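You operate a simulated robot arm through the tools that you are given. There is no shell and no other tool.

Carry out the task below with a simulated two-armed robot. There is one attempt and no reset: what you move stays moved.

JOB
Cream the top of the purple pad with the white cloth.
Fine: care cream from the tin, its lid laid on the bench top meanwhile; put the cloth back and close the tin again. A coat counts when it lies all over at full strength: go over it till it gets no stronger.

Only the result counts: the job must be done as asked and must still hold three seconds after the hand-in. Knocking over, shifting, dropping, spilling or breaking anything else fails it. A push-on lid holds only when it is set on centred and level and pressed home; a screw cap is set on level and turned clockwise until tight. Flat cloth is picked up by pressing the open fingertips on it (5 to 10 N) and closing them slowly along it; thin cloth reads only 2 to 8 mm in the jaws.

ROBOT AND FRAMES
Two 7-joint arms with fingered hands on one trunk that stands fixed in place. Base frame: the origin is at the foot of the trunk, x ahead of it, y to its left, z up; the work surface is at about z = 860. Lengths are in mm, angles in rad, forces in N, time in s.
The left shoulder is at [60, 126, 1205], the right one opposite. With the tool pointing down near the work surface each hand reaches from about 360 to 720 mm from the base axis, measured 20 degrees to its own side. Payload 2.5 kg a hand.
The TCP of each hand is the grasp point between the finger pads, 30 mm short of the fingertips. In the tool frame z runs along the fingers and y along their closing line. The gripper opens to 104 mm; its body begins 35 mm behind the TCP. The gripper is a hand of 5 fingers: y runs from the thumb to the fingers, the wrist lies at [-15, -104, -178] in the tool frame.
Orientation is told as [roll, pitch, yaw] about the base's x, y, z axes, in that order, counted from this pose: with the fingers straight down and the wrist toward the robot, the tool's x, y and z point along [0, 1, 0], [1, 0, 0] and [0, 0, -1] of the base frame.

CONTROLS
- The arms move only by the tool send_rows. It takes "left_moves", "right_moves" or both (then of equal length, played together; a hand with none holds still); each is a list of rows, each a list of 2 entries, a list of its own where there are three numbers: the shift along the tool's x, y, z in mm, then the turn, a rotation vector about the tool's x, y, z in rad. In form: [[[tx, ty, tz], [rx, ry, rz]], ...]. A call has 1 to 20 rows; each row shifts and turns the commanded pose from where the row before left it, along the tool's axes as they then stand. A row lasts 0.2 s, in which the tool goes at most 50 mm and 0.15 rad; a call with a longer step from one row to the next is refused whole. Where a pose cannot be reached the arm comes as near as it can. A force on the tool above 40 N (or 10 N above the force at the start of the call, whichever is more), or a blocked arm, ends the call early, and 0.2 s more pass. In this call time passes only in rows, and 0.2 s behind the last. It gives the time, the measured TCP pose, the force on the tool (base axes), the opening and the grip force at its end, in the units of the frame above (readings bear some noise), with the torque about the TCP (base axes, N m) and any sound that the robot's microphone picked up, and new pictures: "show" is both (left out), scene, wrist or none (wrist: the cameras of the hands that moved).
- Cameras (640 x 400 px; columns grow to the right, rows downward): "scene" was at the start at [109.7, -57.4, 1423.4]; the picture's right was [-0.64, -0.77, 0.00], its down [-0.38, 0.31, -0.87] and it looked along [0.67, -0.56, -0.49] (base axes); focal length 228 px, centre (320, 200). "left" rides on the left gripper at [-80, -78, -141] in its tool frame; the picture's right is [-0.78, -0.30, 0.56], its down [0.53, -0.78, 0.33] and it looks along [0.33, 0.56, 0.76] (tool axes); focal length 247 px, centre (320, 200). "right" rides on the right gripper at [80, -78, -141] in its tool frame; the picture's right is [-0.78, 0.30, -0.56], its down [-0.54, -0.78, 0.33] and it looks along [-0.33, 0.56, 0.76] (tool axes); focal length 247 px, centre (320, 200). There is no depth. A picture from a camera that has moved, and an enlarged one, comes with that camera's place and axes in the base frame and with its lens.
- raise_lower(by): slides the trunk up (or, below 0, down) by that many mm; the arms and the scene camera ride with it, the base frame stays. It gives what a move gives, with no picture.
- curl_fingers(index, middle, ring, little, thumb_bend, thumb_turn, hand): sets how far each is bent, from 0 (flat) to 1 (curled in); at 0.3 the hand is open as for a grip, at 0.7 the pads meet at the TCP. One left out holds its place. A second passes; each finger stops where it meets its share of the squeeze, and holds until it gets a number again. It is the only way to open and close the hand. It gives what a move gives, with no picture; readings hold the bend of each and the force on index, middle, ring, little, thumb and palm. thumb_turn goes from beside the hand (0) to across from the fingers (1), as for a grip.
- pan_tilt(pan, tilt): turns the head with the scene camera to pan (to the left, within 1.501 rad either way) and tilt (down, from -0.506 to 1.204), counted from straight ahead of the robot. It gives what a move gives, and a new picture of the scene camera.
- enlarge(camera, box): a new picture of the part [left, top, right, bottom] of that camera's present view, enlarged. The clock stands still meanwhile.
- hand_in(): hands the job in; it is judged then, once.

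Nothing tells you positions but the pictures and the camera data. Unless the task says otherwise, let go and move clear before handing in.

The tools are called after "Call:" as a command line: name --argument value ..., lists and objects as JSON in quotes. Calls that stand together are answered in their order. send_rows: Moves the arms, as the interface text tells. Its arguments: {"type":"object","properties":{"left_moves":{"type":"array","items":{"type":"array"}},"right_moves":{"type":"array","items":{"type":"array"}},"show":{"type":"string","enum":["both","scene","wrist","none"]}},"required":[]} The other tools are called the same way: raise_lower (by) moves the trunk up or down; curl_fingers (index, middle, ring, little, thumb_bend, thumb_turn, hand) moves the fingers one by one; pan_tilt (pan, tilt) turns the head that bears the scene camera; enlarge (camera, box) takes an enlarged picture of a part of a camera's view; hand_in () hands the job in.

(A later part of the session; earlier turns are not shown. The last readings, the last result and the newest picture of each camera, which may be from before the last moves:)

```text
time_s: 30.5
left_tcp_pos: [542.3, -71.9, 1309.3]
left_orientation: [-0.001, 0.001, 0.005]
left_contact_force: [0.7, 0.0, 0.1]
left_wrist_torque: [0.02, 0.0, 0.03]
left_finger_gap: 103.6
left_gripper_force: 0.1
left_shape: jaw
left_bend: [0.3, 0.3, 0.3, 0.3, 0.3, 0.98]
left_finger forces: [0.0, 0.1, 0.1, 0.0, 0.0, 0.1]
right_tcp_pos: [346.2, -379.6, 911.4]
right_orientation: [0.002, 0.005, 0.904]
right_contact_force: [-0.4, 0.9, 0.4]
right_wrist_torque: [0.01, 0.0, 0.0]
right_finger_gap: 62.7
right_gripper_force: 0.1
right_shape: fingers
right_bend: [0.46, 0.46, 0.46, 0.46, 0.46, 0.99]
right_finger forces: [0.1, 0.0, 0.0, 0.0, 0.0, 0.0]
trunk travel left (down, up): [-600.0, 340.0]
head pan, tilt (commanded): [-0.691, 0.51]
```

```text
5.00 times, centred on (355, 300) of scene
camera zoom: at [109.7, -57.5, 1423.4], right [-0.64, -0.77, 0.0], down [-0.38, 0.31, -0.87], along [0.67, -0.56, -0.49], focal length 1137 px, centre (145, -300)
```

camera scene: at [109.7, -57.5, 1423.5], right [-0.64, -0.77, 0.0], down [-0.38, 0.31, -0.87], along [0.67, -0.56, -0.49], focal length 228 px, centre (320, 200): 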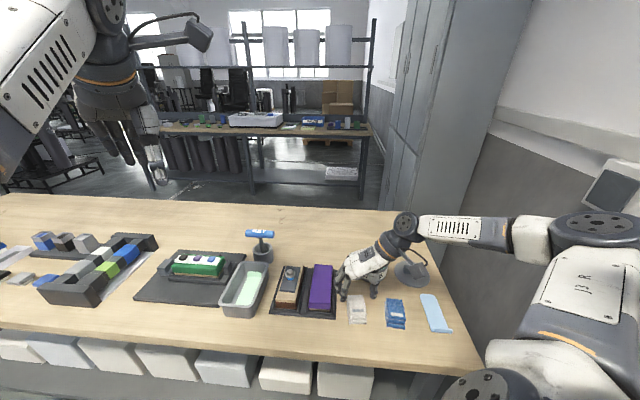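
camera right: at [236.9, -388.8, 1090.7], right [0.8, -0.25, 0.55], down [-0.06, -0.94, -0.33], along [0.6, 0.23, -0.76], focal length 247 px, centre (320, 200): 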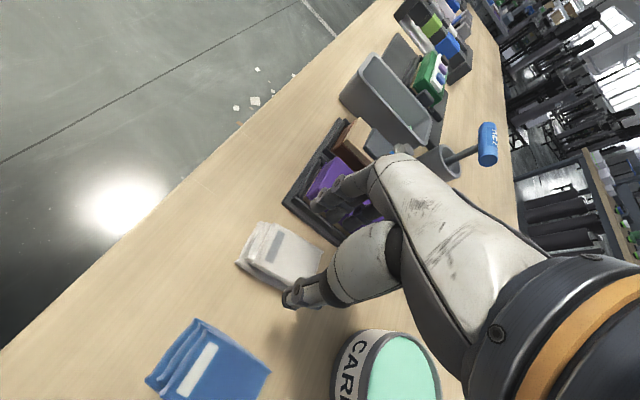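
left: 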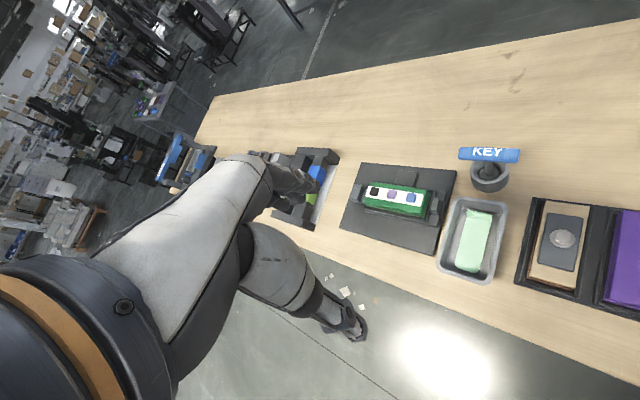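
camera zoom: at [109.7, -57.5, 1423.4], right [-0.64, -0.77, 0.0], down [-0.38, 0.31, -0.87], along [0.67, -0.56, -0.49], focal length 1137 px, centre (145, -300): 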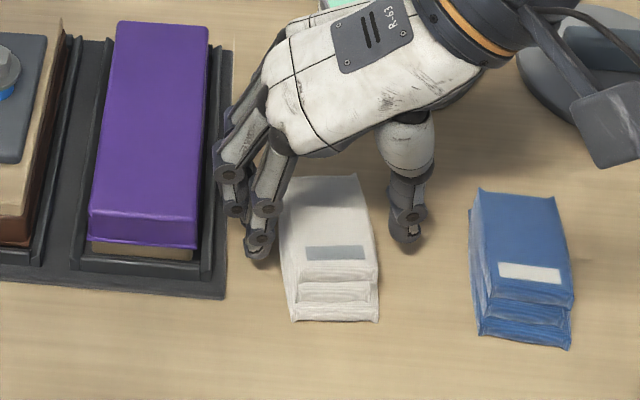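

Clearances look fine. I'll take the last 9 mm down and then close lightly.

Call:
send_rows --right_moves '[[[0, -1, 5], [0, 0, 0]], [[0, 0, 4], [0, 0, 0]]]' --show "none"

Call:
curl_fingers --hand "right" --index 0.53 --middle 0.53 --ring 0.53 --little 0.53 --thumb_bend 0.53

Call:
enlarge --camera "scene" --box '[310, 260, 400, 340]'

Call:
enlarge --camera "right" --box '[200, 140, 400, 360]'

```text
time_s: 31.1
left_tcp_pos: [542.2, -73.0, 1309.3]
left_orientation: [-0.001, 0.003, 0.003]
left_contact_force: [0.5, -0.5, 0.3]
left_wrist_torque: [-0.01, -0.01, -0.01]
left_finger_gap: 103.6
left_gripper_force: 0.1
left_shape: jaw
left_bend: [0.3, 0.3, 0.3, 0.3, 0.3, 0.98]
left_finger forces: [0.0, 0.0, 0.0, 0.0, 0.0, 0.0]
right_tcp_pos: [344.9, -379.6, 902.5]
right_orientation: [0.002, 0.006, 0.902]
right_contact_force: [-0.5, -0.5, 0.4]
right_wrist_torque: [0.03, 0.03, -0.04]
right_finger_gap: 63.1
right_gripper_force: 0.1
right_shape: fingers
right_bend: [0.46, 0.46, 0.46, 0.46, 0.46, 0.99]
right_finger forces: [0.0, 0.1, 0.0, 0.0, 0.1, 0.1]
trunk travel left (down, up): [-600.0, 340.0]
head pan, tilt (commanded): [-0.691, 0.51]
```

```text
time_s: 32.1
left_tcp_pos: [542.2, -72.2, 1309.9]
left_orientation: [-0.002, 0.003, 0.003]
left_contact_force: [0.4, -0.6, -0.3]
left_wrist_torque: [0.0, 0.03, 0.02]
left_finger_gap: 103.4
left_gripper_force: 0.0
left_shape: jaw
left_bend: [0.3, 0.3, 0.3, 0.3, 0.3, 0.98]
left_finger forces: [0.0, 0.0, 0.1, 0.1, 0.1, 0.0]
right_tcp_pos: [345.6, -379.9, 902.1]
right_orientation: [0.003, 0.007, 0.902]
right_contact_force: [-0.6, -0.1, -0.1]
right_wrist_torque: [-0.01, -0.01, -0.02]
right_finger_gap: 48.7
right_gripper_force: 1.9
right_shape: fingers
right_bend: [0.52, 0.52, 0.52, 0.53, 0.51, 1.0]
right_finger forces: [0.8, 0.6, 0.4, 0.1, 1.8, 0.0]
trunk travel left (down, up): [-600.0, 340.0]
head pan, tilt (commanded): [-0.691, 0.51]
```

```text
5.00 times, centred on (355, 300) of scene
camera zoom: at [109.7, -57.4, 1423.4], right [-0.64, -0.77, 0.0], down [-0.38, 0.31, -0.87], along [0.67, -0.56, -0.49], focal length 1137 px, centre (145, -300)
```

zoom: 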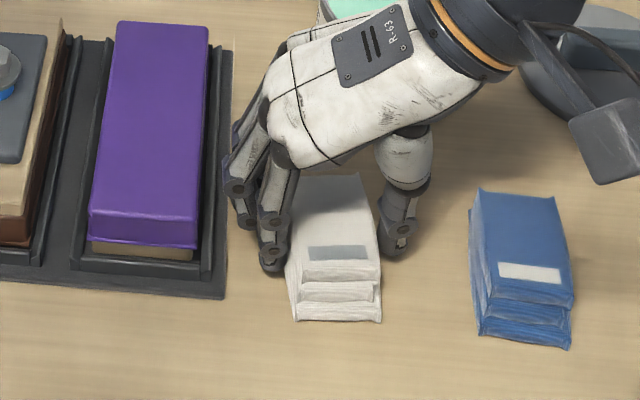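

```text
1.82 times, centred on (300, 250) of right
camera zoom: at [235.6, -389.7, 1044.0], right [0.8, -0.25, 0.55], down [-0.06, -0.94, -0.33], along [0.6, 0.23, -0.77], focal length 449 px, centre (356, 109)
```

zoom: 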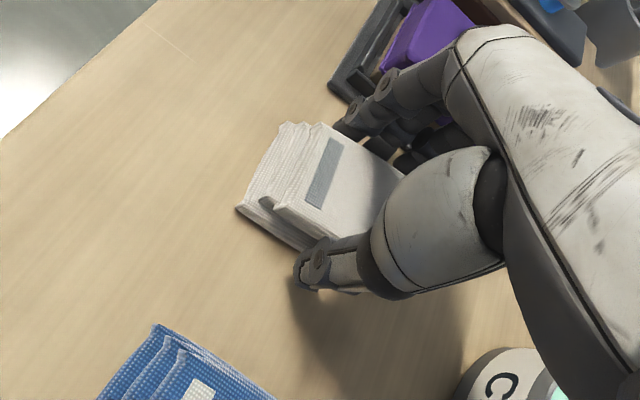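

Both sides are touching the cloth. I'll squeeze more.

Call:
curl_fingers --hand "right" --index 0.6 --middle 0.6 --ring 0.6 --little 0.6 --thumb_bend 0.6

Call:
enlarge --camera "scene" --box '[310, 260, 400, 340]'

Call:
enlarge --camera "right" --box '[200, 140, 400, 360]'

```text
time_s: 33.1
left_tcp_pos: [540.4, -71.6, 1310.2]
left_orientation: [-0.002, 0.001, 0.003]
left_contact_force: [0.9, 0.1, 0.5]
left_wrist_torque: [0.0, 0.01, 0.04]
left_finger_gap: 103.6
left_gripper_force: 0.0
left_shape: jaw
left_bend: [0.3, 0.3, 0.3, 0.3, 0.3, 0.98]
left_finger forces: [0.0, 0.1, 0.1, 0.0, 0.1, 0.1]
right_tcp_pos: [345.4, -379.8, 902.3]
right_orientation: [0.0, 0.008, 0.904]
right_contact_force: [0.1, 0.2, 0.5]
right_wrist_torque: [0.01, 0.05, 0.0]
right_finger_gap: 46.4
right_gripper_force: 9.6
right_shape: fingers
right_bend: [0.55, 0.56, 0.57, 0.6, 0.51, 1.0]
right_finger forces: [3.6, 3.3, 2.6, 0.0, 9.5, 0.1]
trunk travel left (down, up): [-600.0, 340.0]
head pan, tilt (commanded): [-0.691, 0.51]
```

```text
5.00 times, centred on (355, 300) of scene
camera zoom: at [109.7, -57.4, 1423.4], right [-0.64, -0.77, 0.0], down [-0.38, 0.31, -0.87], along [0.67, -0.56, -0.49], focal length 1137 px, centre (145, -300)
```

zoom: 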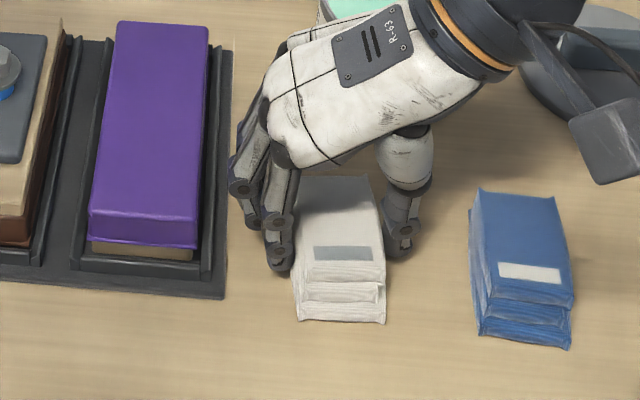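

```text
1.82 times, centred on (300, 250) of right
camera zoom: at [235.6, -389.8, 1044.0], right [0.8, -0.25, 0.55], down [-0.06, -0.94, -0.33], along [0.6, 0.23, -0.77], focal length 449 px, centre (356, 109)
```

zoom: 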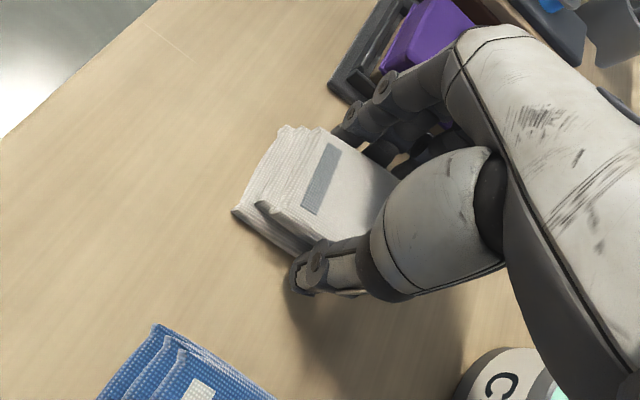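

The grip is 9.6 N across three fingers and the thumb. I'll firm it up a little and then lift 15 mm to check it holds.

Call:
curl_fingers --hand "right" --index 0.64 --middle 0.64 --ring 0.64 --thumb_bend 0.64

Call:
send_rows --right_moves '[[[0, 0, -5], [0, 0, 0]], [[0, 0, -10], [0, 0, 0]], [[0, 0, -10], [0, 0, 0]]]' --show "none"

Call:
enlarge --camera "scene" --box '[310, 260, 400, 340]'

Call:
enlarge --camera "right" --box '[200, 140, 400, 360]'

```text
time_s: 34.1
left_tcp_pos: [540.8, -71.7, 1309.2]
left_orientation: [-0.002, 0.002, 0.003]
left_contact_force: [1.2, -0.6, -0.3]
left_wrist_torque: [0.03, -0.01, 0.01]
left_finger_gap: 103.6
left_gripper_force: 0.0
left_shape: jaw
left_bend: [0.3, 0.3, 0.3, 0.3, 0.3, 0.98]
left_finger forces: [0.1, 0.0, 0.0, 0.1, 0.0, 0.0]
right_tcp_pos: [344.8, -380.3, 902.8]
right_orientation: [0.002, 0.005, 0.902]
right_contact_force: [-0.6, -0.3, 0.0]
right_wrist_torque: [0.03, 0.0, 0.0]
right_finger_gap: 46.2
right_gripper_force: 13.9
right_shape: fingers
right_bend: [0.57, 0.59, 0.59, 0.6, 0.5, 0.99]
right_finger forces: [5.5, 4.7, 3.7, 0.0, 13.9, 0.0]
trunk travel left (down, up): [-600.0, 340.0]
head pan, tilt (commanded): [-0.691, 0.51]
```

```text
time_s: 34.9
left_tcp_pos: [541.5, -71.9, 1309.1]
left_orientation: [-0.001, 0.002, 0.004]
left_contact_force: [0.3, -0.1, -0.3]
left_wrist_torque: [0.02, 0.01, -0.01]
left_finger_gap: 103.7
left_gripper_force: 0.1
left_shape: jaw
left_bend: [0.3, 0.3, 0.3, 0.3, 0.3, 0.98]
left_finger forces: [0.0, 0.1, 0.1, 0.1, 0.0, 0.0]
right_tcp_pos: [346.1, -380.1, 929.1]
right_orientation: [0.001, 0.008, 0.904]
right_contact_force: [0.5, 0.7, -0.1]
right_wrist_torque: [-0.04, 0.0, 0.02]
right_finger_gap: 46.3
right_gripper_force: 13.5
right_shape: fingers
right_bend: [0.57, 0.59, 0.59, 0.6, 0.5, 0.99]
right_finger forces: [5.5, 4.7, 3.7, 0.0, 13.8, 0.0]
trunk travel left (down, up): [-600.0, 340.0]
head pan, tilt (commanded): [-0.691, 0.51]
```

```text
5.00 times, centred on (355, 300) of scene
camera zoom: at [109.6, -57.4, 1423.4], right [-0.64, -0.77, 0.0], down [-0.38, 0.31, -0.87], along [0.67, -0.56, -0.49], focal length 1137 px, centre (145, -300)
```

zoom: 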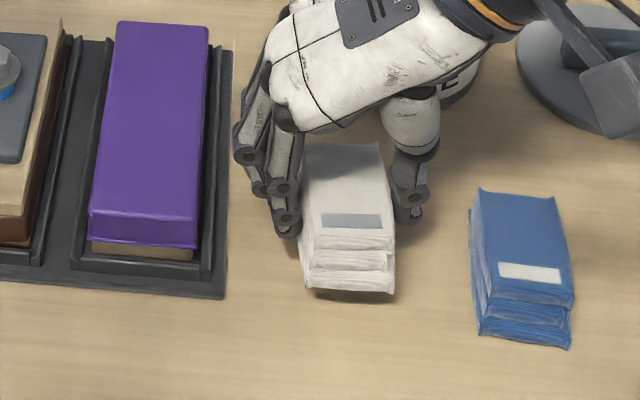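

```text
1.82 times, centred on (300, 250) of right
camera zoom: at [236.1, -389.9, 1069.2], right [0.8, -0.25, 0.55], down [-0.06, -0.94, -0.33], along [0.6, 0.23, -0.77], focal length 449 px, centre (356, 109)
```

zoom: 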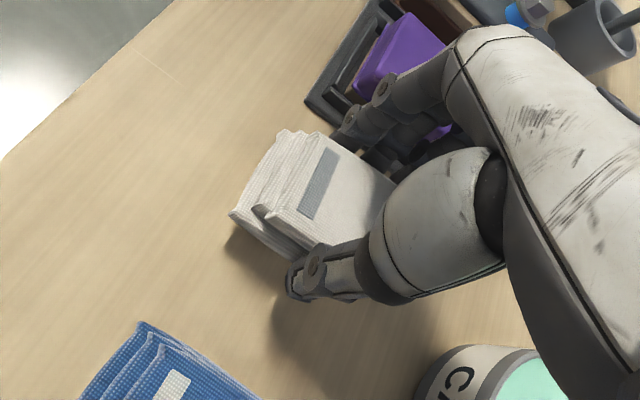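

The cloth came up whole and level, with its underside about 42 mm below the TCP. I'll lift it and carry it over the open tin.

Call:
send_rows --right_moves '[[[0, 0, -25], [0, 0, 0]], [[0, 0, -26], [0, 0, 0]], [[-36.6, -17, 0], [0, 0, 0]], [[-36.6, -17, 0], [0, 0, 0]], [[-36.6, -17, 0], [0, 0, 0]], [[-36.6, -17, 0], [0, 0, 0]], [[0, 0, 0], [0, 0, 0.06]], [[0, 0, 0], [0, 0, 0.059]]]'

Call:
enlarge --camera "right" --box '[200, 140, 400, 360]'

Call:
enlarge --camera "scene" --box '[320, 220, 420, 310]'

```text
time_s: 36.7
left_tcp_pos: [540.9, -72.3, 1309.1]
left_orientation: [-0.002, 0.0, 0.002]
left_contact_force: [0.2, -0.3, -1.2]
left_wrist_torque: [-0.01, -0.04, -0.01]
left_finger_gap: 103.7
left_gripper_force: 0.0
left_shape: jaw
left_bend: [0.3, 0.3, 0.3, 0.3, 0.3, 0.98]
left_finger forces: [0.1, 0.0, 0.0, 0.0, 0.1, 0.1]
right_tcp_pos: [419.0, -522.0, 979.7]
right_orientation: [0.004, 0.008, 0.784]
right_contact_force: [-0.1, -0.7, -0.5]
right_wrist_torque: [0.01, 0.03, 0.0]
right_finger_gap: 46.0
right_gripper_force: 13.7
right_shape: fingers
right_bend: [0.57, 0.59, 0.6, 0.6, 0.51, 0.99]
right_finger forces: [5.4, 4.6, 3.5, 0.1, 13.5, 0.0]
trunk travel left (down, up): [-600.0, 340.0]
head pan, tilt (commanded): [-0.691, 0.51]
camera scene: at [109.9, -57.2, 1423.4], right [-0.64, -0.77, 0.0], down [-0.38, 0.31, -0.87], along [0.67, -0.56, -0.49], focal length 228 px, centre (320, 200)
camera right: at [309.3, -520.1, 1120.3], right [0.76, -0.34, 0.55], down [-0.17, -0.93, -0.33], along [0.62, 0.15, -0.77], focal length 247 px, centre (320, 200)
```

scene: 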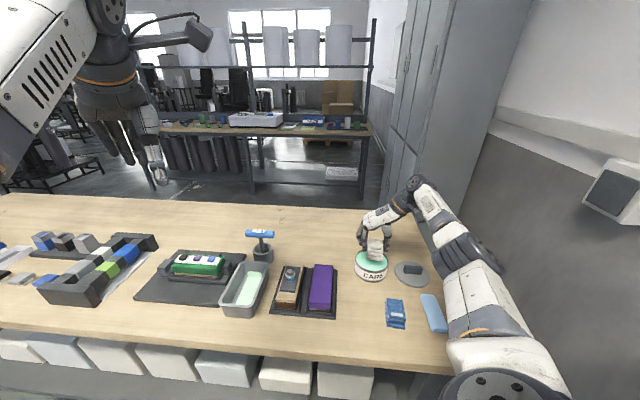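
right: 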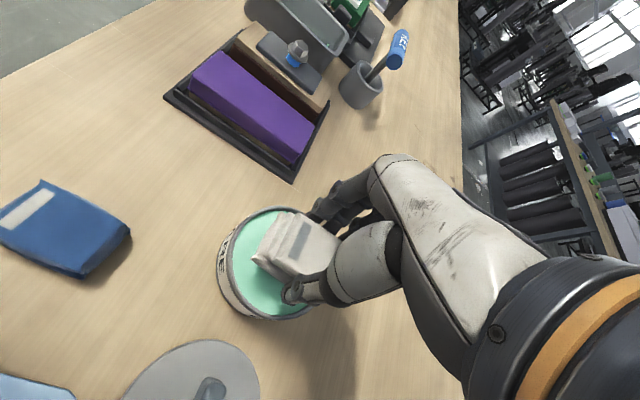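

```text
1.82 times, centred on (300, 250) of right
camera zoom: at [309.3, -520.1, 1120.3], right [0.76, -0.34, 0.55], down [-0.17, -0.93, -0.33], along [0.62, 0.15, -0.77], focal length 449 px, centre (356, 109)
```

zoom: 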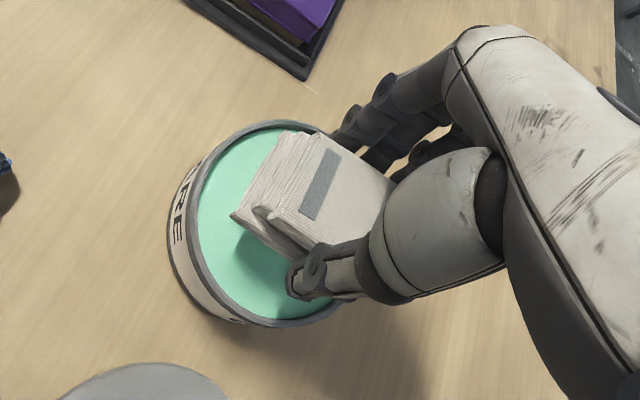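

```text
4.44 times, centred on (370, 265) of scene
camera zoom: at [109.9, -57.2, 1423.4], right [-0.64, -0.77, 0.0], down [-0.38, 0.31, -0.87], along [0.67, -0.56, -0.49], focal length 1011 px, centre (98, -89)
```

zoom: 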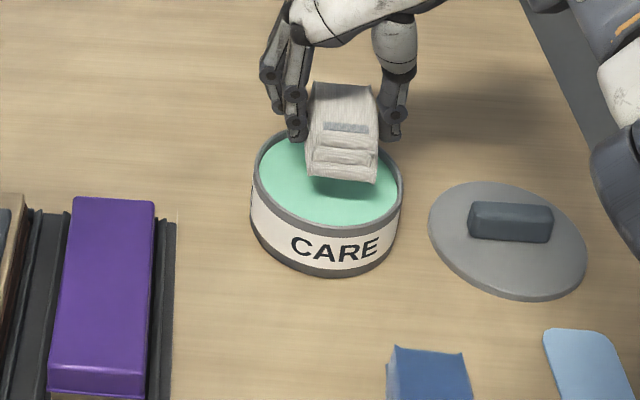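

The cloth hangs centred over the tin. I'll lower it toward the cream.

Call:
send_rows --right_moves '[[[-1, -2, 10], [0, 0, 0]], [[0, 0, 10], [0, 0, 0]], [[0, 0, 8], [0, 0, 0]]]' --show "none"

Call:
enlarge --camera "right" --box '[200, 140, 400, 360]'

Call:
enlarge --camera "scene" --box '[340, 230, 410, 290]'

```text
time_s: 37.5
left_tcp_pos: [541.2, -72.6, 1309.5]
left_orientation: [-0.002, 0.002, 0.004]
left_contact_force: [0.8, 0.9, 0.4]
left_wrist_torque: [-0.01, -0.03, -0.01]
left_finger_gap: 103.5
left_gripper_force: 0.1
left_shape: jaw
left_bend: [0.3, 0.3, 0.3, 0.3, 0.3, 0.98]
left_finger forces: [0.0, 0.0, 0.0, 0.1, 0.1, 0.0]
right_tcp_pos: [419.6, -526.6, 951.9]
right_orientation: [0.0, 0.005, 0.78]
right_contact_force: [0.1, -0.3, 2.4]
right_wrist_torque: [-0.02, 0.1, 0.01]
right_finger_gap: 45.9
right_gripper_force: 13.9
right_shape: fingers
right_bend: [0.57, 0.59, 0.6, 0.6, 0.51, 0.99]
right_finger forces: [5.2, 4.6, 3.6, 0.0, 13.6, 0.1]
trunk travel left (down, up): [-600.0, 340.0]
head pan, tilt (commanded): [-0.691, 0.51]
```

```text
1.82 times, centred on (300, 250) of right
camera zoom: at [307.8, -522.9, 1092.6], right [0.76, -0.34, 0.56], down [-0.18, -0.93, -0.33], along [0.63, 0.15, -0.76], focal length 449 px, centre (356, 109)
```

zoom: 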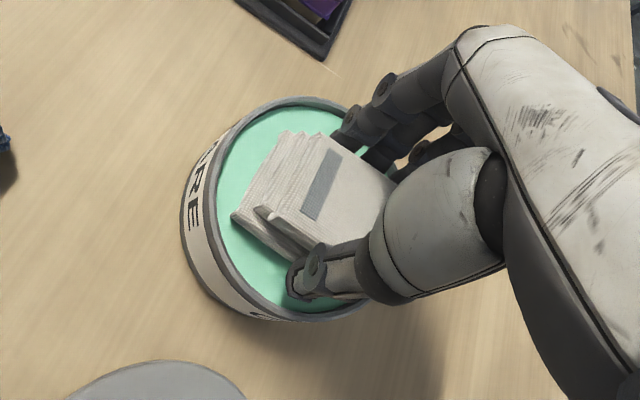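

```text
6.67 times, centred on (375, 260) of scene
camera zoom: at [109.4, -57.1, 1423.6], right [-0.64, -0.77, 0.0], down [-0.38, 0.31, -0.87], along [0.67, -0.56, -0.49], focal length 1516 px, centre (-47, -200)
```

zoom: 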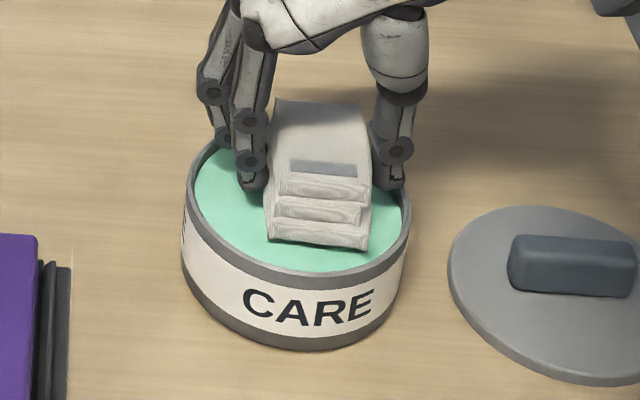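

There's 2.4 N upward already, so the cloth's underside is meeting the cream. I'll press down a little more in small steps.

Call:
send_rows --right_moves '[[[0, 0, 1.5], [0, 0, 0]], [[0, 0, 1.5], [0, 0, 0]]]' --show "none"

Call:
enlarge --camera "right" --box '[200, 160, 360, 300]'

Call:
enlarge --camera "scene" --box '[345, 230, 405, 280]'

```text
time_s: 38.1
left_tcp_pos: [542.3, -72.1, 1311.0]
left_orientation: [-0.002, 0.003, 0.004]
left_contact_force: [-0.2, -0.7, 0.7]
left_wrist_torque: [0.05, 0.0, 0.03]
left_finger_gap: 103.6
left_gripper_force: 0.0
left_shape: jaw
left_bend: [0.3, 0.3, 0.3, 0.3, 0.3, 0.98]
left_finger forces: [0.1, 0.0, 0.0, 0.0, 0.0, 0.0]
right_tcp_pos: [418.7, -525.4, 949.5]
right_orientation: [-0.001, 0.004, 0.783]
right_contact_force: [0.3, 0.7, 9.8]
right_wrist_torque: [-0.17, 0.23, 0.01]
right_finger_gap: 45.7
right_gripper_force: 13.4
right_shape: fingers
right_bend: [0.57, 0.59, 0.6, 0.6, 0.51, 1.0]
right_finger forces: [5.2, 4.5, 3.7, 0.0, 13.5, 0.0]
trunk travel left (down, up): [-600.0, 340.0]
head pan, tilt (commanded): [-0.691, 0.51]
```

```text
2.86 times, centred on (280, 230) of right
camera zoom: at [308.0, -522.2, 1089.9], right [0.76, -0.34, 0.56], down [-0.17, -0.93, -0.33], along [0.63, 0.15, -0.76], focal length 706 px, centre (434, 114)
```

zoom: 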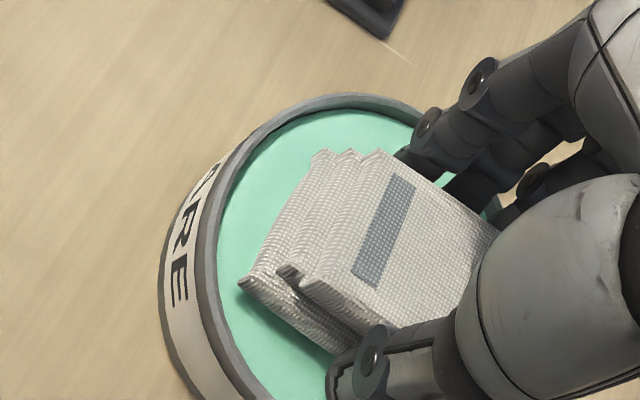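

```text
8.00 times, centred on (375, 255) of scene
camera zoom: at [109.2, -56.6, 1423.6], right [-0.64, -0.77, 0.0], down [-0.38, 0.31, -0.87], along [0.67, -0.56, -0.49], focal length 1820 px, centre (-120, -240)
```

zoom: 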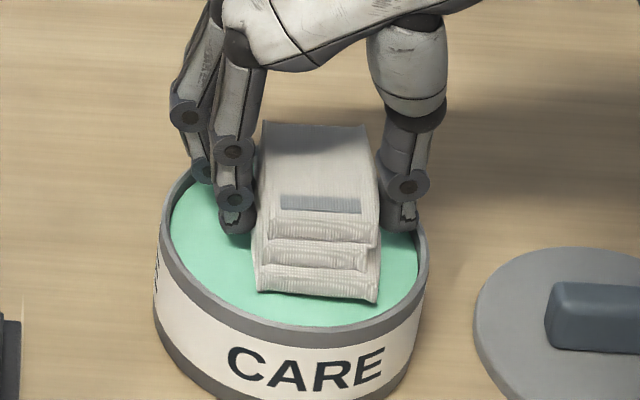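

The force is about 10 N and seems centred toward the thumb side. I'll raise the cloth out and check whether it picked up cream and how it sits in the hand.

Call:
send_rows --right_moves '[[[0, 0, -3], [0, 0, 0]], [[0, 0, -10], [0, 0, 0]], [[0, 0, -12], [0, 0, 0]], [[0, 0, -15], [0, 0, 0]]]' --show "none"

Call:
enlarge --camera "right" --box '[200, 160, 360, 300]'

Call:
enlarge --camera "scene" --box '[345, 220, 405, 280]'

```text
time_s: 39.1
left_tcp_pos: [541.4, -73.0, 1310.0]
left_orientation: [0.0, 0.003, 0.004]
left_contact_force: [0.2, 0.1, -1.1]
left_wrist_torque: [0.01, 0.01, -0.02]
left_finger_gap: 103.8
left_gripper_force: 0.1
left_shape: jaw
left_bend: [0.3, 0.3, 0.3, 0.3, 0.3, 0.98]
left_finger forces: [0.1, 0.1, 0.0, 0.0, 0.1, 0.0]
right_tcp_pos: [418.5, -525.2, 987.3]
right_orientation: [0.002, 0.005, 0.781]
right_contact_force: [0.7, 0.5, 0.0]
right_wrist_torque: [0.0, 0.0, 0.0]
right_finger_gap: 45.8
right_gripper_force: 14.0
right_shape: fingers
right_bend: [0.57, 0.59, 0.6, 0.6, 0.51, 1.0]
right_finger forces: [5.2, 4.6, 3.6, 0.1, 13.5, 0.0]
trunk travel left (down, up): [-600.0, 340.0]
head pan, tilt (commanded): [-0.691, 0.51]
```

```text
2.86 times, centred on (280, 230) of right
camera zoom: at [308.0, -522.2, 1129.1], right [0.76, -0.34, 0.55], down [-0.18, -0.93, -0.33], along [0.63, 0.15, -0.77], focal length 706 px, centre (434, 114)
```

zoom: 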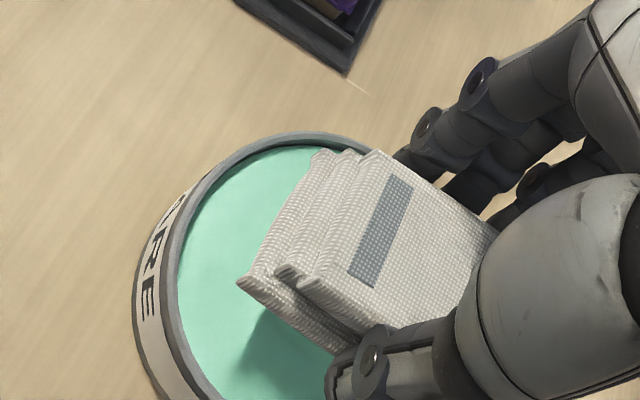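

```text
6.67 times, centred on (375, 250) of scene
camera zoom: at [109.6, -57.3, 1423.4], right [-0.64, -0.77, 0.0], down [-0.38, 0.31, -0.87], along [0.67, -0.56, -0.49], focal length 1516 px, centre (-47, -133)
```

zoom: 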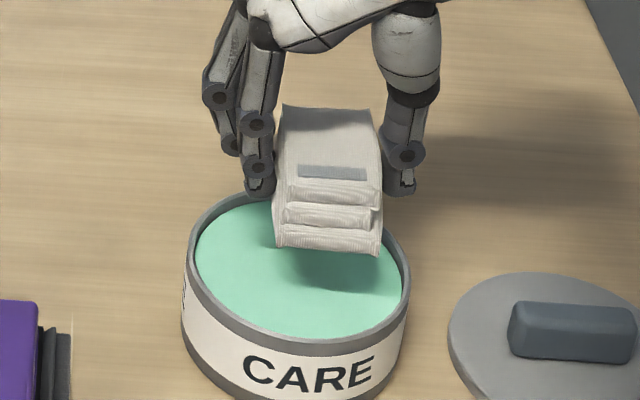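

No obvious smear is visible from here, and the cloth sits slightly rolled, with its thumb side about 2 mm low. I'll tilt the hand a bit to level it and dip again for an even load.

Call:
send_rows --right_moves '[[[0, 0, 10], [0.04, 0, 0]], [[0, 0, 12], [0, 0, 0]], [[0, 0, 10], [0, 0, 0]], [[0, 0, 3], [0, 0, 0]]]' --show "none"

Call:
send_rows --right_moves '[[[0, 0, 1.5], [0, 0, 0]], [[0, 0, 1], [0, 0, 0]]]' --show "none"

```text
time_s: 40.1
left_tcp_pos: [542.6, -73.6, 1310.2]
left_orientation: [-0.001, 0.001, 0.002]
left_contact_force: [-0.5, 0.6, 0.0]
left_wrist_torque: [-0.01, 0.05, 0.05]
left_finger_gap: 103.9
left_gripper_force: 0.0
left_shape: jaw
left_bend: [0.3, 0.3, 0.3, 0.3, 0.3, 0.98]
left_finger forces: [0.0, 0.0, 0.0, 0.0, 0.1, 0.0]
right_tcp_pos: [418.2, -526.3, 952.5]
right_orientation: [0.002, 0.047, 0.783]
right_contact_force: [0.1, -0.7, -0.4]
right_wrist_torque: [0.0, 0.0, 0.0]
right_finger_gap: 46.1
right_gripper_force: 13.6
right_shape: fingers
right_bend: [0.57, 0.59, 0.6, 0.6, 0.51, 1.0]
right_finger forces: [5.3, 4.6, 3.5, 0.0, 13.3, 0.0]
trunk travel left (down, up): [-600.0, 340.0]
head pan, tilt (commanded): [-0.691, 0.51]
```

```text
time_s: 40.7
left_tcp_pos: [541.9, -72.1, 1309.9]
left_orientation: [-0.002, 0.003, 0.002]
left_contact_force: [-0.5, -0.4, 0.3]
left_wrist_torque: [0.02, 0.05, 0.04]
left_finger_gap: 103.6
left_gripper_force: 0.1
left_shape: jaw
left_bend: [0.3, 0.3, 0.3, 0.3, 0.3, 0.98]
left_finger forces: [0.0, 0.0, 0.1, 0.1, 0.0, 0.1]
right_tcp_pos: [417.9, -527.5, 950.8]
right_orientation: [0.002, 0.047, 0.782]
right_contact_force: [1.0, 0.6, -0.4]
right_wrist_torque: [0.01, 0.01, 0.02]
right_finger_gap: 45.7
right_gripper_force: 13.0
right_shape: fingers
right_bend: [0.57, 0.59, 0.6, 0.6, 0.51, 1.0]
right_finger forces: [5.4, 4.6, 3.6, 0.0, 13.4, 0.0]
trunk travel left (down, up): [-600.0, 340.0]
head pan, tilt (commanded): [-0.691, 0.51]
```

Call:
send_rows --right_moves '[[[0, 0, 1], [0, 0, 0]], [[0, 0, 1], [0, 0, 0]], [[0, 0, 1], [0, 0, 0]]]' --show "none"

Call:
enlarge --camera "scene" --box '[345, 230, 405, 280]'

```text
time_s: 41.5
left_tcp_pos: [541.6, -71.9, 1309.7]
left_orientation: [-0.001, 0.003, 0.003]
left_contact_force: [-0.1, 0.0, -0.7]
left_wrist_torque: [-0.01, -0.03, 0.01]
left_finger_gap: 103.4
left_gripper_force: 0.1
left_shape: jaw
left_bend: [0.3, 0.3, 0.3, 0.3, 0.3, 0.98]
left_finger forces: [0.0, 0.1, 0.0, 0.0, 0.1, 0.1]
right_tcp_pos: [418.2, -527.1, 949.4]
right_orientation: [0.0, 0.046, 0.782]
right_contact_force: [0.3, 0.0, 4.5]
right_wrist_torque: [-0.11, 0.05, 0.02]
right_finger_gap: 45.5
right_gripper_force: 13.0
right_shape: fingers
right_bend: [0.57, 0.59, 0.6, 0.6, 0.51, 1.0]
right_finger forces: [5.2, 4.7, 3.8, 0.0, 13.5, 0.1]
trunk travel left (down, up): [-600.0, 340.0]
head pan, tilt (commanded): [-0.691, 0.51]
```

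```text
8.00 times, centred on (375, 255) of scene
camera zoom: at [109.4, -57.0, 1423.6], right [-0.64, -0.77, 0.0], down [-0.38, 0.31, -0.87], along [0.67, -0.56, -0.49], focal length 1820 px, centre (-120, -240)
```

zoom: 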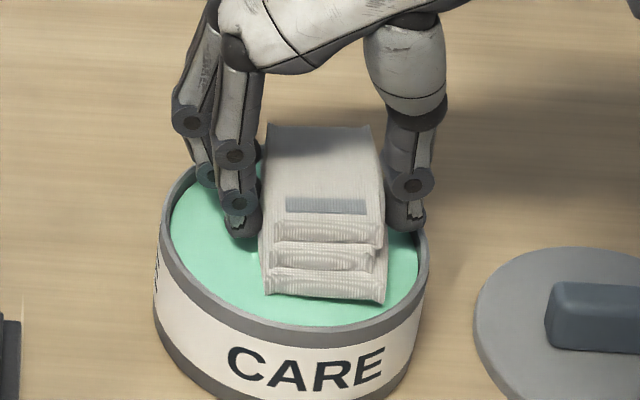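

The contact may partly be my thumb near the rim, because the hand sits a little right of centre. I'll lift slightly, shift 6 mm left, and press again.

Call:
send_rows --right_moves '[[[0, 0, -6], [0, 0, 0]], [[0, 6, 0], [0, 0, 0]], [[0, 0, 4], [0, 0, 0]], [[0, 0, 2], [0, 0, 0]]]' --show "none"

Call:
send_rows --right_moves '[[[0, 0, 1], [0, 0, 0]], [[0, 0, 1], [0, 0, 0]]]' --show "none"

Call:
enlarge --camera "scene" --box '[345, 230, 405, 280]'

Call:
enlarge --camera "right" --box '[200, 160, 360, 300]'

```text
time_s: 42.5
left_tcp_pos: [541.1, -72.5, 1310.1]
left_orientation: [-0.002, 0.004, 0.004]
left_contact_force: [0.6, 0.9, 0.2]
left_wrist_torque: [0.0, 0.01, 0.02]
left_finger_gap: 103.6
left_gripper_force: 0.2
left_shape: jaw
left_bend: [0.3, 0.3, 0.3, 0.3, 0.3, 0.98]
left_finger forces: [0.1, 0.1, 0.0, 0.0, 0.1, 0.0]
right_tcp_pos: [422.3, -521.6, 948.2]
right_orientation: [0.0, 0.045, 0.782]
right_contact_force: [0.5, -0.7, 2.1]
right_wrist_torque: [0.06, 0.01, 0.01]
right_finger_gap: 45.9
right_gripper_force: 13.4
right_shape: fingers
right_bend: [0.57, 0.59, 0.6, 0.6, 0.51, 1.0]
right_finger forces: [5.4, 4.6, 3.5, 0.0, 13.9, 0.1]
trunk travel left (down, up): [-600.0, 340.0]
head pan, tilt (commanded): [-0.691, 0.51]
```

```text
time_s: 43.1
left_tcp_pos: [540.9, -72.1, 1310.5]
left_orientation: [0.0, -0.001, 0.004]
left_contact_force: [0.1, -0.5, 0.0]
left_wrist_torque: [-0.06, 0.02, -0.01]
left_finger_gap: 103.5
left_gripper_force: 0.0
left_shape: jaw
left_bend: [0.3, 0.3, 0.3, 0.3, 0.3, 0.98]
left_finger forces: [0.0, 0.0, 0.1, 0.1, 0.0, 0.1]
right_tcp_pos: [421.4, -521.7, 946.2]
right_orientation: [-0.001, 0.045, 0.781]
right_contact_force: [-0.2, -1.0, 9.3]
right_wrist_torque: [0.05, -0.1, -0.01]
right_finger_gap: 45.7
right_gripper_force: 14.1
right_shape: fingers
right_bend: [0.57, 0.59, 0.6, 0.6, 0.51, 1.0]
right_finger forces: [5.5, 4.9, 3.6, 0.0, 15.1, 0.0]
trunk travel left (down, up): [-600.0, 340.0]
head pan, tilt (commanded): [-0.691, 0.51]
```

```text
8.00 times, centred on (375, 255) of scene
camera zoom: at [109.0, -56.7, 1423.7], right [-0.64, -0.77, 0.0], down [-0.38, 0.31, -0.87], along [0.67, -0.56, -0.49], focal length 1820 px, centre (-120, -240)
```

zoom: 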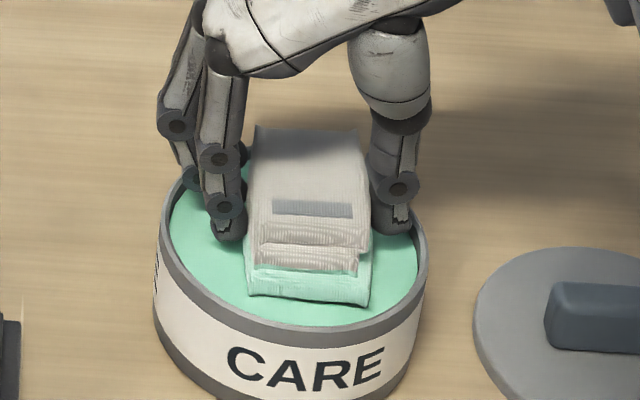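

```text
2.86 times, centred on (280, 230) of right
camera zoom: at [314.5, -514.9, 1090.3], right [0.77, -0.32, 0.54], down [-0.18, -0.94, -0.3], along [0.61, 0.13, -0.78], focal length 706 px, centre (434, 114)
```

zoom: 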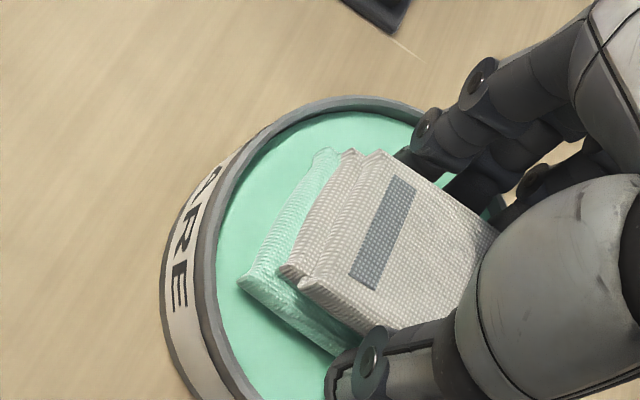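

The cloth's lowest layer is now mint green, so it is loaded with cream (the earlier touch was my thumb on the rim). I'll lift it out, level the hand and carry it to the near-right part of the pad.

Call:
send_rows --right_moves '[[[0, 0, -8], [0, 0, 0]], [[0, 0, -15], [-0.02, 0, 0]], [[0, 0, -17], [-0.022, 0, 0]], [[27.2, 28, 0], [0, 0, 0]], [[27.2, 28, 0], [0, 0, 0]], [[27.2, 28, 0], [0, 0, 0]], [[27.2, 28, 0], [0, 0, 0]], [[27.2, 28, 0], [0, 0, 0]]]'

Call:
enlarge --camera "scene" --box '[270, 230, 400, 330]'

Call:
enlarge --camera "right" --box '[180, 140, 400, 340]'

```text
time_s: 44.9
left_tcp_pos: [542.8, -71.8, 1309.4]
left_orientation: [-0.001, 0.002, 0.002]
left_contact_force: [-0.3, -0.1, -0.3]
left_wrist_torque: [0.02, 0.02, -0.03]
left_finger_gap: 103.6
left_gripper_force: 0.1
left_shape: jaw
left_bend: [0.3, 0.3, 0.3, 0.3, 0.3, 0.98]
left_finger forces: [0.0, 0.0, 0.0, 0.0, 0.1, 0.0]
right_tcp_pos: [424.6, -325.1, 984.8]
right_orientation: [0.0, 0.004, 0.781]
right_contact_force: [-0.9, -0.4, -0.4]
right_wrist_torque: [0.0, -0.02, 0.02]
right_finger_gap: 45.8
right_gripper_force: 13.6
right_shape: fingers
right_bend: [0.57, 0.59, 0.6, 0.6, 0.51, 1.0]
right_finger forces: [5.3, 4.4, 3.7, 0.1, 13.4, 0.0]
trunk travel left (down, up): [-600.0, 340.0]
head pan, tilt (commanded): [-0.691, 0.51]
camera scene: at [109.7, -57.2, 1423.5], right [-0.64, -0.77, 0.0], down [-0.38, 0.31, -0.87], along [0.67, -0.56, -0.49], focal length 228 px, centre (320, 200)
camera right: at [315.0, -322.8, 1125.7], right [0.76, -0.34, 0.55], down [-0.18, -0.93, -0.33], along [0.63, 0.15, -0.76], focal length 247 px, centre (320, 200)
```

scene: 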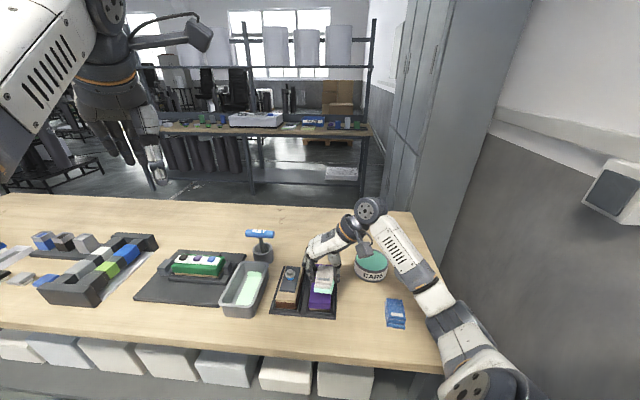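
right: 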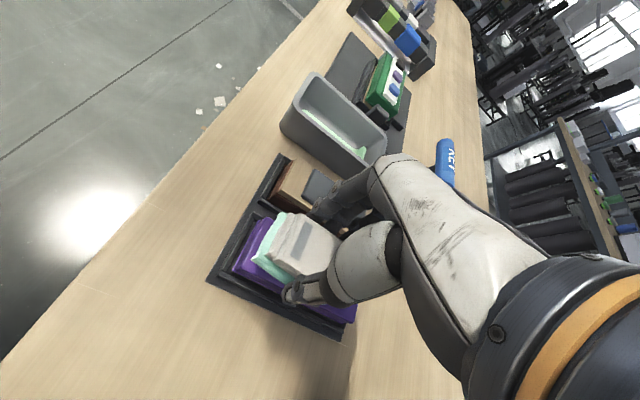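

```text
4.00 times, centred on (335, 280) of scene
camera zoom: at [109.7, -57.2, 1423.5], right [-0.64, -0.77, 0.0], down [-0.38, 0.31, -0.87], along [0.67, -0.56, -0.49], focal length 910 px, centre (260, -120)
```

zoom: 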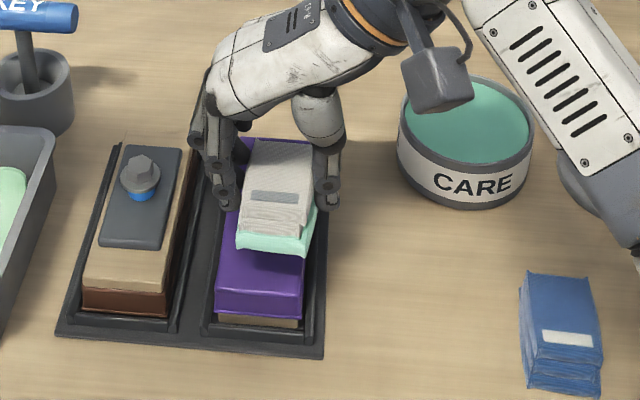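

```text
2.00 times, centred on (290, 240) of right
camera zoom: at [315.0, -322.8, 1125.7], right [0.76, -0.34, 0.55], down [-0.18, -0.93, -0.33], along [0.63, 0.15, -0.76], focal length 494 px, centre (380, 120)
```

zoom: 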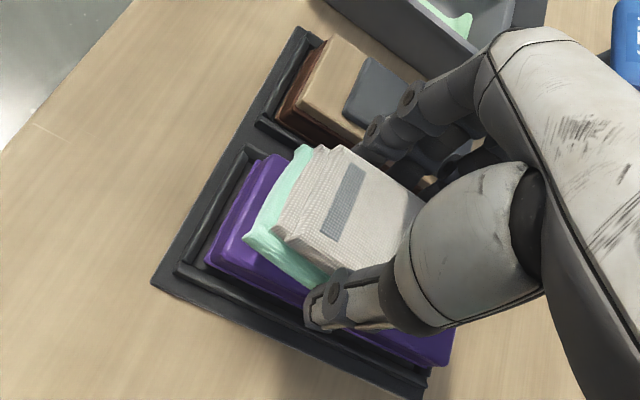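

The loaded cloth is over the near end of the pad, in line with it. I'll lower until it touches the pad's top.

Call:
send_rows --right_moves '[[[0, -1, 12], [0, 0, 0]], [[0, 0, 12], [0, 0, 0]], [[0, 0, 6], [0, 0, 0]], [[0, 0, 3], [0, 0, 0]]]' --show "none"

Call:
send_rows --right_moves '[[[0, 0, 1.5], [0, 0, 0]], [[0, 0, 1.5], [0, 0, 0]]]' --show "none"

Call:
enlarge --camera "scene" --box '[290, 250, 370, 320]'

```text
time_s: 45.9
left_tcp_pos: [541.4, -72.1, 1309.7]
left_orientation: [-0.001, 0.004, 0.002]
left_contact_force: [-0.7, -0.6, -0.1]
left_wrist_torque: [-0.03, -0.03, 0.0]
left_finger_gap: 103.6
left_gripper_force: 0.0
left_shape: jaw
left_bend: [0.3, 0.3, 0.3, 0.3, 0.3, 0.98]
left_finger forces: [0.0, 0.0, 0.1, 0.0, 0.0, 0.0]
right_tcp_pos: [425.1, -326.9, 952.2]
right_orientation: [0.001, 0.006, 0.784]
right_contact_force: [0.3, -0.9, 0.1]
right_wrist_torque: [0.03, -0.02, 0.0]
right_finger_gap: 46.1
right_gripper_force: 13.1
right_shape: fingers
right_bend: [0.57, 0.59, 0.6, 0.6, 0.51, 1.0]
right_finger forces: [5.3, 4.5, 3.7, 0.0, 13.3, 0.0]
trunk travel left (down, up): [-600.0, 340.0]
head pan, tilt (commanded): [-0.691, 0.51]
```

```text
time_s: 46.5
left_tcp_pos: [540.4, -72.6, 1309.9]
left_orientation: [-0.002, 0.002, 0.003]
left_contact_force: [0.2, 1.0, -0.3]
left_wrist_torque: [-0.01, 0.02, -0.02]
left_finger_gap: 103.4
left_gripper_force: 0.2
left_shape: jaw
left_bend: [0.3, 0.3, 0.3, 0.3, 0.3, 0.98]
left_finger forces: [0.0, 0.0, 0.0, 0.1, 0.0, 0.1]
right_tcp_pos: [425.1, -327.3, 948.8]
right_orientation: [0.001, 0.004, 0.782]
right_contact_force: [-0.9, -0.4, -0.4]
right_wrist_torque: [-0.04, 0.0, 0.04]
right_finger_gap: 45.9
right_gripper_force: 13.4
right_shape: fingers
right_bend: [0.57, 0.59, 0.6, 0.6, 0.51, 1.0]
right_finger forces: [5.4, 4.5, 3.7, 0.0, 13.3, 0.0]
trunk travel left (down, up): [-600.0, 340.0]
head pan, tilt (commanded): [-0.691, 0.51]
```

```text
5.71 times, centred on (330, 285) of scene
camera zoom: at [109.7, -57.4, 1423.4], right [-0.64, -0.77, 0.0], down [-0.38, 0.31, -0.87], along [0.67, -0.56, -0.49], focal length 1300 px, centre (263, -286)
```

zoom: 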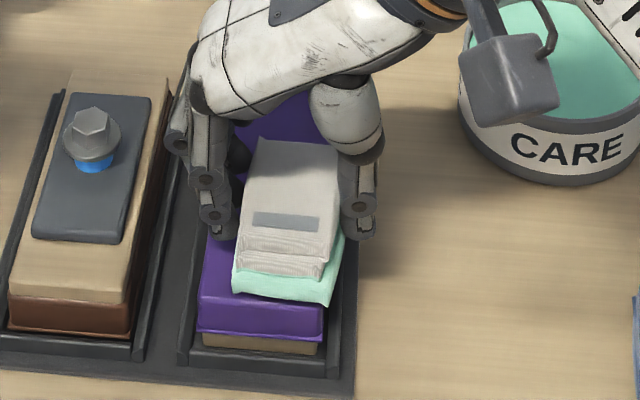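

Call:
send_rows --right_moves '[[[0, 0, 1], [0, 0, 0]], [[0, 0, 1], [0, 0, 0]], [[0, 0, 1], [0, 0, 0]]]' --show "none"

```text
time_s: 47.3
left_tcp_pos: [541.4, -73.5, 1309.8]
left_orientation: [0.0, 0.001, 0.003]
left_contact_force: [0.5, 0.3, 0.2]
left_wrist_torque: [-0.01, 0.01, 0.02]
left_finger_gap: 103.8
left_gripper_force: 0.0
left_shape: jaw
left_bend: [0.3, 0.3, 0.3, 0.3, 0.3, 0.98]
left_finger forces: [0.1, 0.0, 0.0, 0.1, 0.1, 0.0]
right_tcp_pos: [425.8, -327.2, 945.9]
right_orientation: [0.003, 0.003, 0.782]
right_contact_force: [0.0, -0.4, -0.6]
right_wrist_torque: [0.0, 0.02, -0.02]
right_finger_gap: 46.0
right_gripper_force: 13.3
right_shape: fingers
right_bend: [0.57, 0.59, 0.6, 0.6, 0.51, 1.0]
right_finger forces: [5.2, 4.4, 3.7, 0.0, 13.2, 0.0]
trunk travel left (down, up): [-600.0, 340.0]
head pan, tilt (commanded): [-0.691, 0.51]
```

Call:
send_rows --right_moves '[[[0, 0, 1], [0, 0, 0]], [[0, 0, 1], [0, 0, 0]], [[0, 0, 1], [0, 0, 0]]]' --show "none"

Call:
enlarge --camera "scene" --box '[290, 250, 370, 320]'

```text
time_s: 48.1
left_tcp_pos: [542.1, -73.4, 1310.5]
left_orientation: [-0.001, 0.002, 0.004]
left_contact_force: [-0.3, 0.5, -1.4]
left_wrist_torque: [0.02, 0.02, 0.04]
left_finger_gap: 103.9
left_gripper_force: 0.0
left_shape: jaw
left_bend: [0.3, 0.3, 0.3, 0.3, 0.3, 0.98]
left_finger forces: [0.1, 0.0, 0.1, 0.1, 0.0, 0.0]
right_tcp_pos: [424.8, -328.0, 944.3]
right_orientation: [0.001, 0.003, 0.783]
right_contact_force: [-1.7, -0.5, 3.8]
right_wrist_torque: [0.02, -0.02, 0.0]
right_finger_gap: 46.2
right_gripper_force: 14.2
right_shape: fingers
right_bend: [0.57, 0.59, 0.6, 0.6, 0.51, 1.0]
right_finger forces: [5.3, 4.6, 3.6, 0.1, 14.2, 0.0]
trunk travel left (down, up): [-600.0, 340.0]
head pan, tilt (commanded): [-0.691, 0.51]
```

```text
5.71 times, centred on (330, 285) of scene
camera zoom: at [109.3, -57.2, 1423.6], right [-0.64, -0.77, 0.0], down [-0.38, 0.31, -0.87], along [0.67, -0.56, -0.49], focal length 1300 px, centre (263, -286)
```

zoom: 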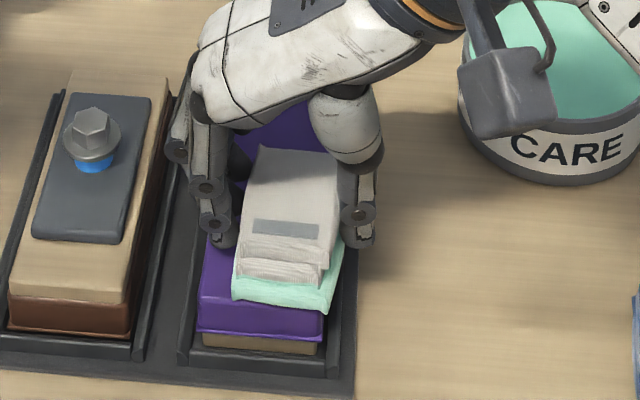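

Contact at about 4 N, well balanced. First stroke: I'll slide slowly toward the far end of the pad along the right-hand lane.

Call:
send_rows --right_moves '[[[-6, 0, 0.5], [0, 0, 0]], [[-7, 0, 0], [0, 0, 0]], [[-7, 0, 0], [0, 0, 0]], [[-7, 0, 0], [0, 0, 0]], [[-7, 0, 0], [0, 0, 0]]]' --show "none"

Call:
enlarge --camera "scene" --box '[290, 250, 370, 320]'

Call:
enlarge --camera "right" --box '[180, 140, 400, 340]'

```text
time_s: 49.3
left_tcp_pos: [540.8, -71.9, 1310.5]
left_orientation: [-0.002, 0.0, 0.003]
left_contact_force: [0.2, 0.1, -0.1]
left_wrist_torque: [-0.03, 0.0, 0.0]
left_finger_gap: 103.7
left_gripper_force: 0.1
left_shape: jaw
left_bend: [0.3, 0.3, 0.3, 0.3, 0.3, 0.98]
left_finger forces: [0.0, 0.0, 0.0, 0.0, 0.1, 0.0]
right_tcp_pos: [449.3, -350.8, 943.8]
right_orientation: [-0.001, 0.004, 0.784]
right_contact_force: [-2.8, 3.3, 7.8]
right_wrist_torque: [0.16, -0.07, 0.05]
right_finger_gap: 45.8
right_gripper_force: 14.2
right_shape: fingers
right_bend: [0.57, 0.59, 0.6, 0.6, 0.51, 0.99]
right_finger forces: [5.4, 5.0, 3.7, 0.0, 14.5, 0.1]
trunk travel left (down, up): [-600.0, 340.0]
head pan, tilt (commanded): [-0.691, 0.51]
```

```text
5.71 times, centred on (330, 285) of scene
camera zoom: at [108.7, -56.6, 1423.6], right [-0.64, -0.77, 0.0], down [-0.38, 0.31, -0.87], along [0.67, -0.56, -0.49], focal length 1300 px, centre (263, -286)
```

zoom: 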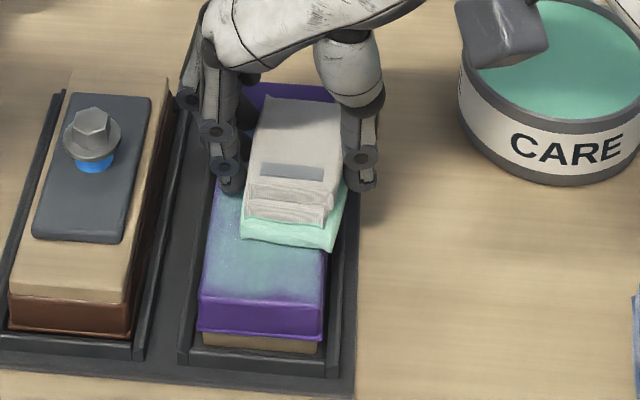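

```text
2.00 times, centred on (290, 240) of right
camera zoom: at [338.0, -347.8, 1083.6], right [0.76, -0.34, 0.56], down [-0.17, -0.93, -0.33], along [0.63, 0.15, -0.76], focal length 494 px, centre (380, 120)
```

zoom: 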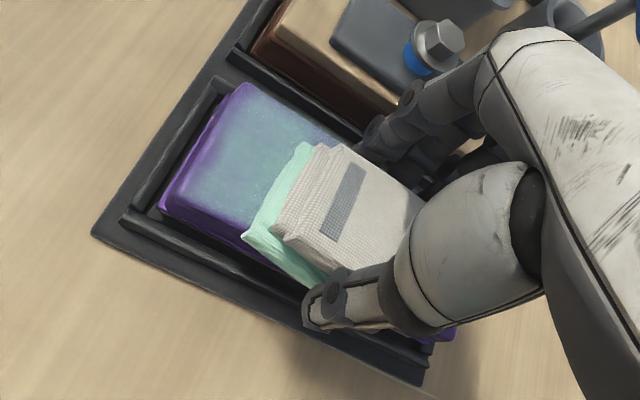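

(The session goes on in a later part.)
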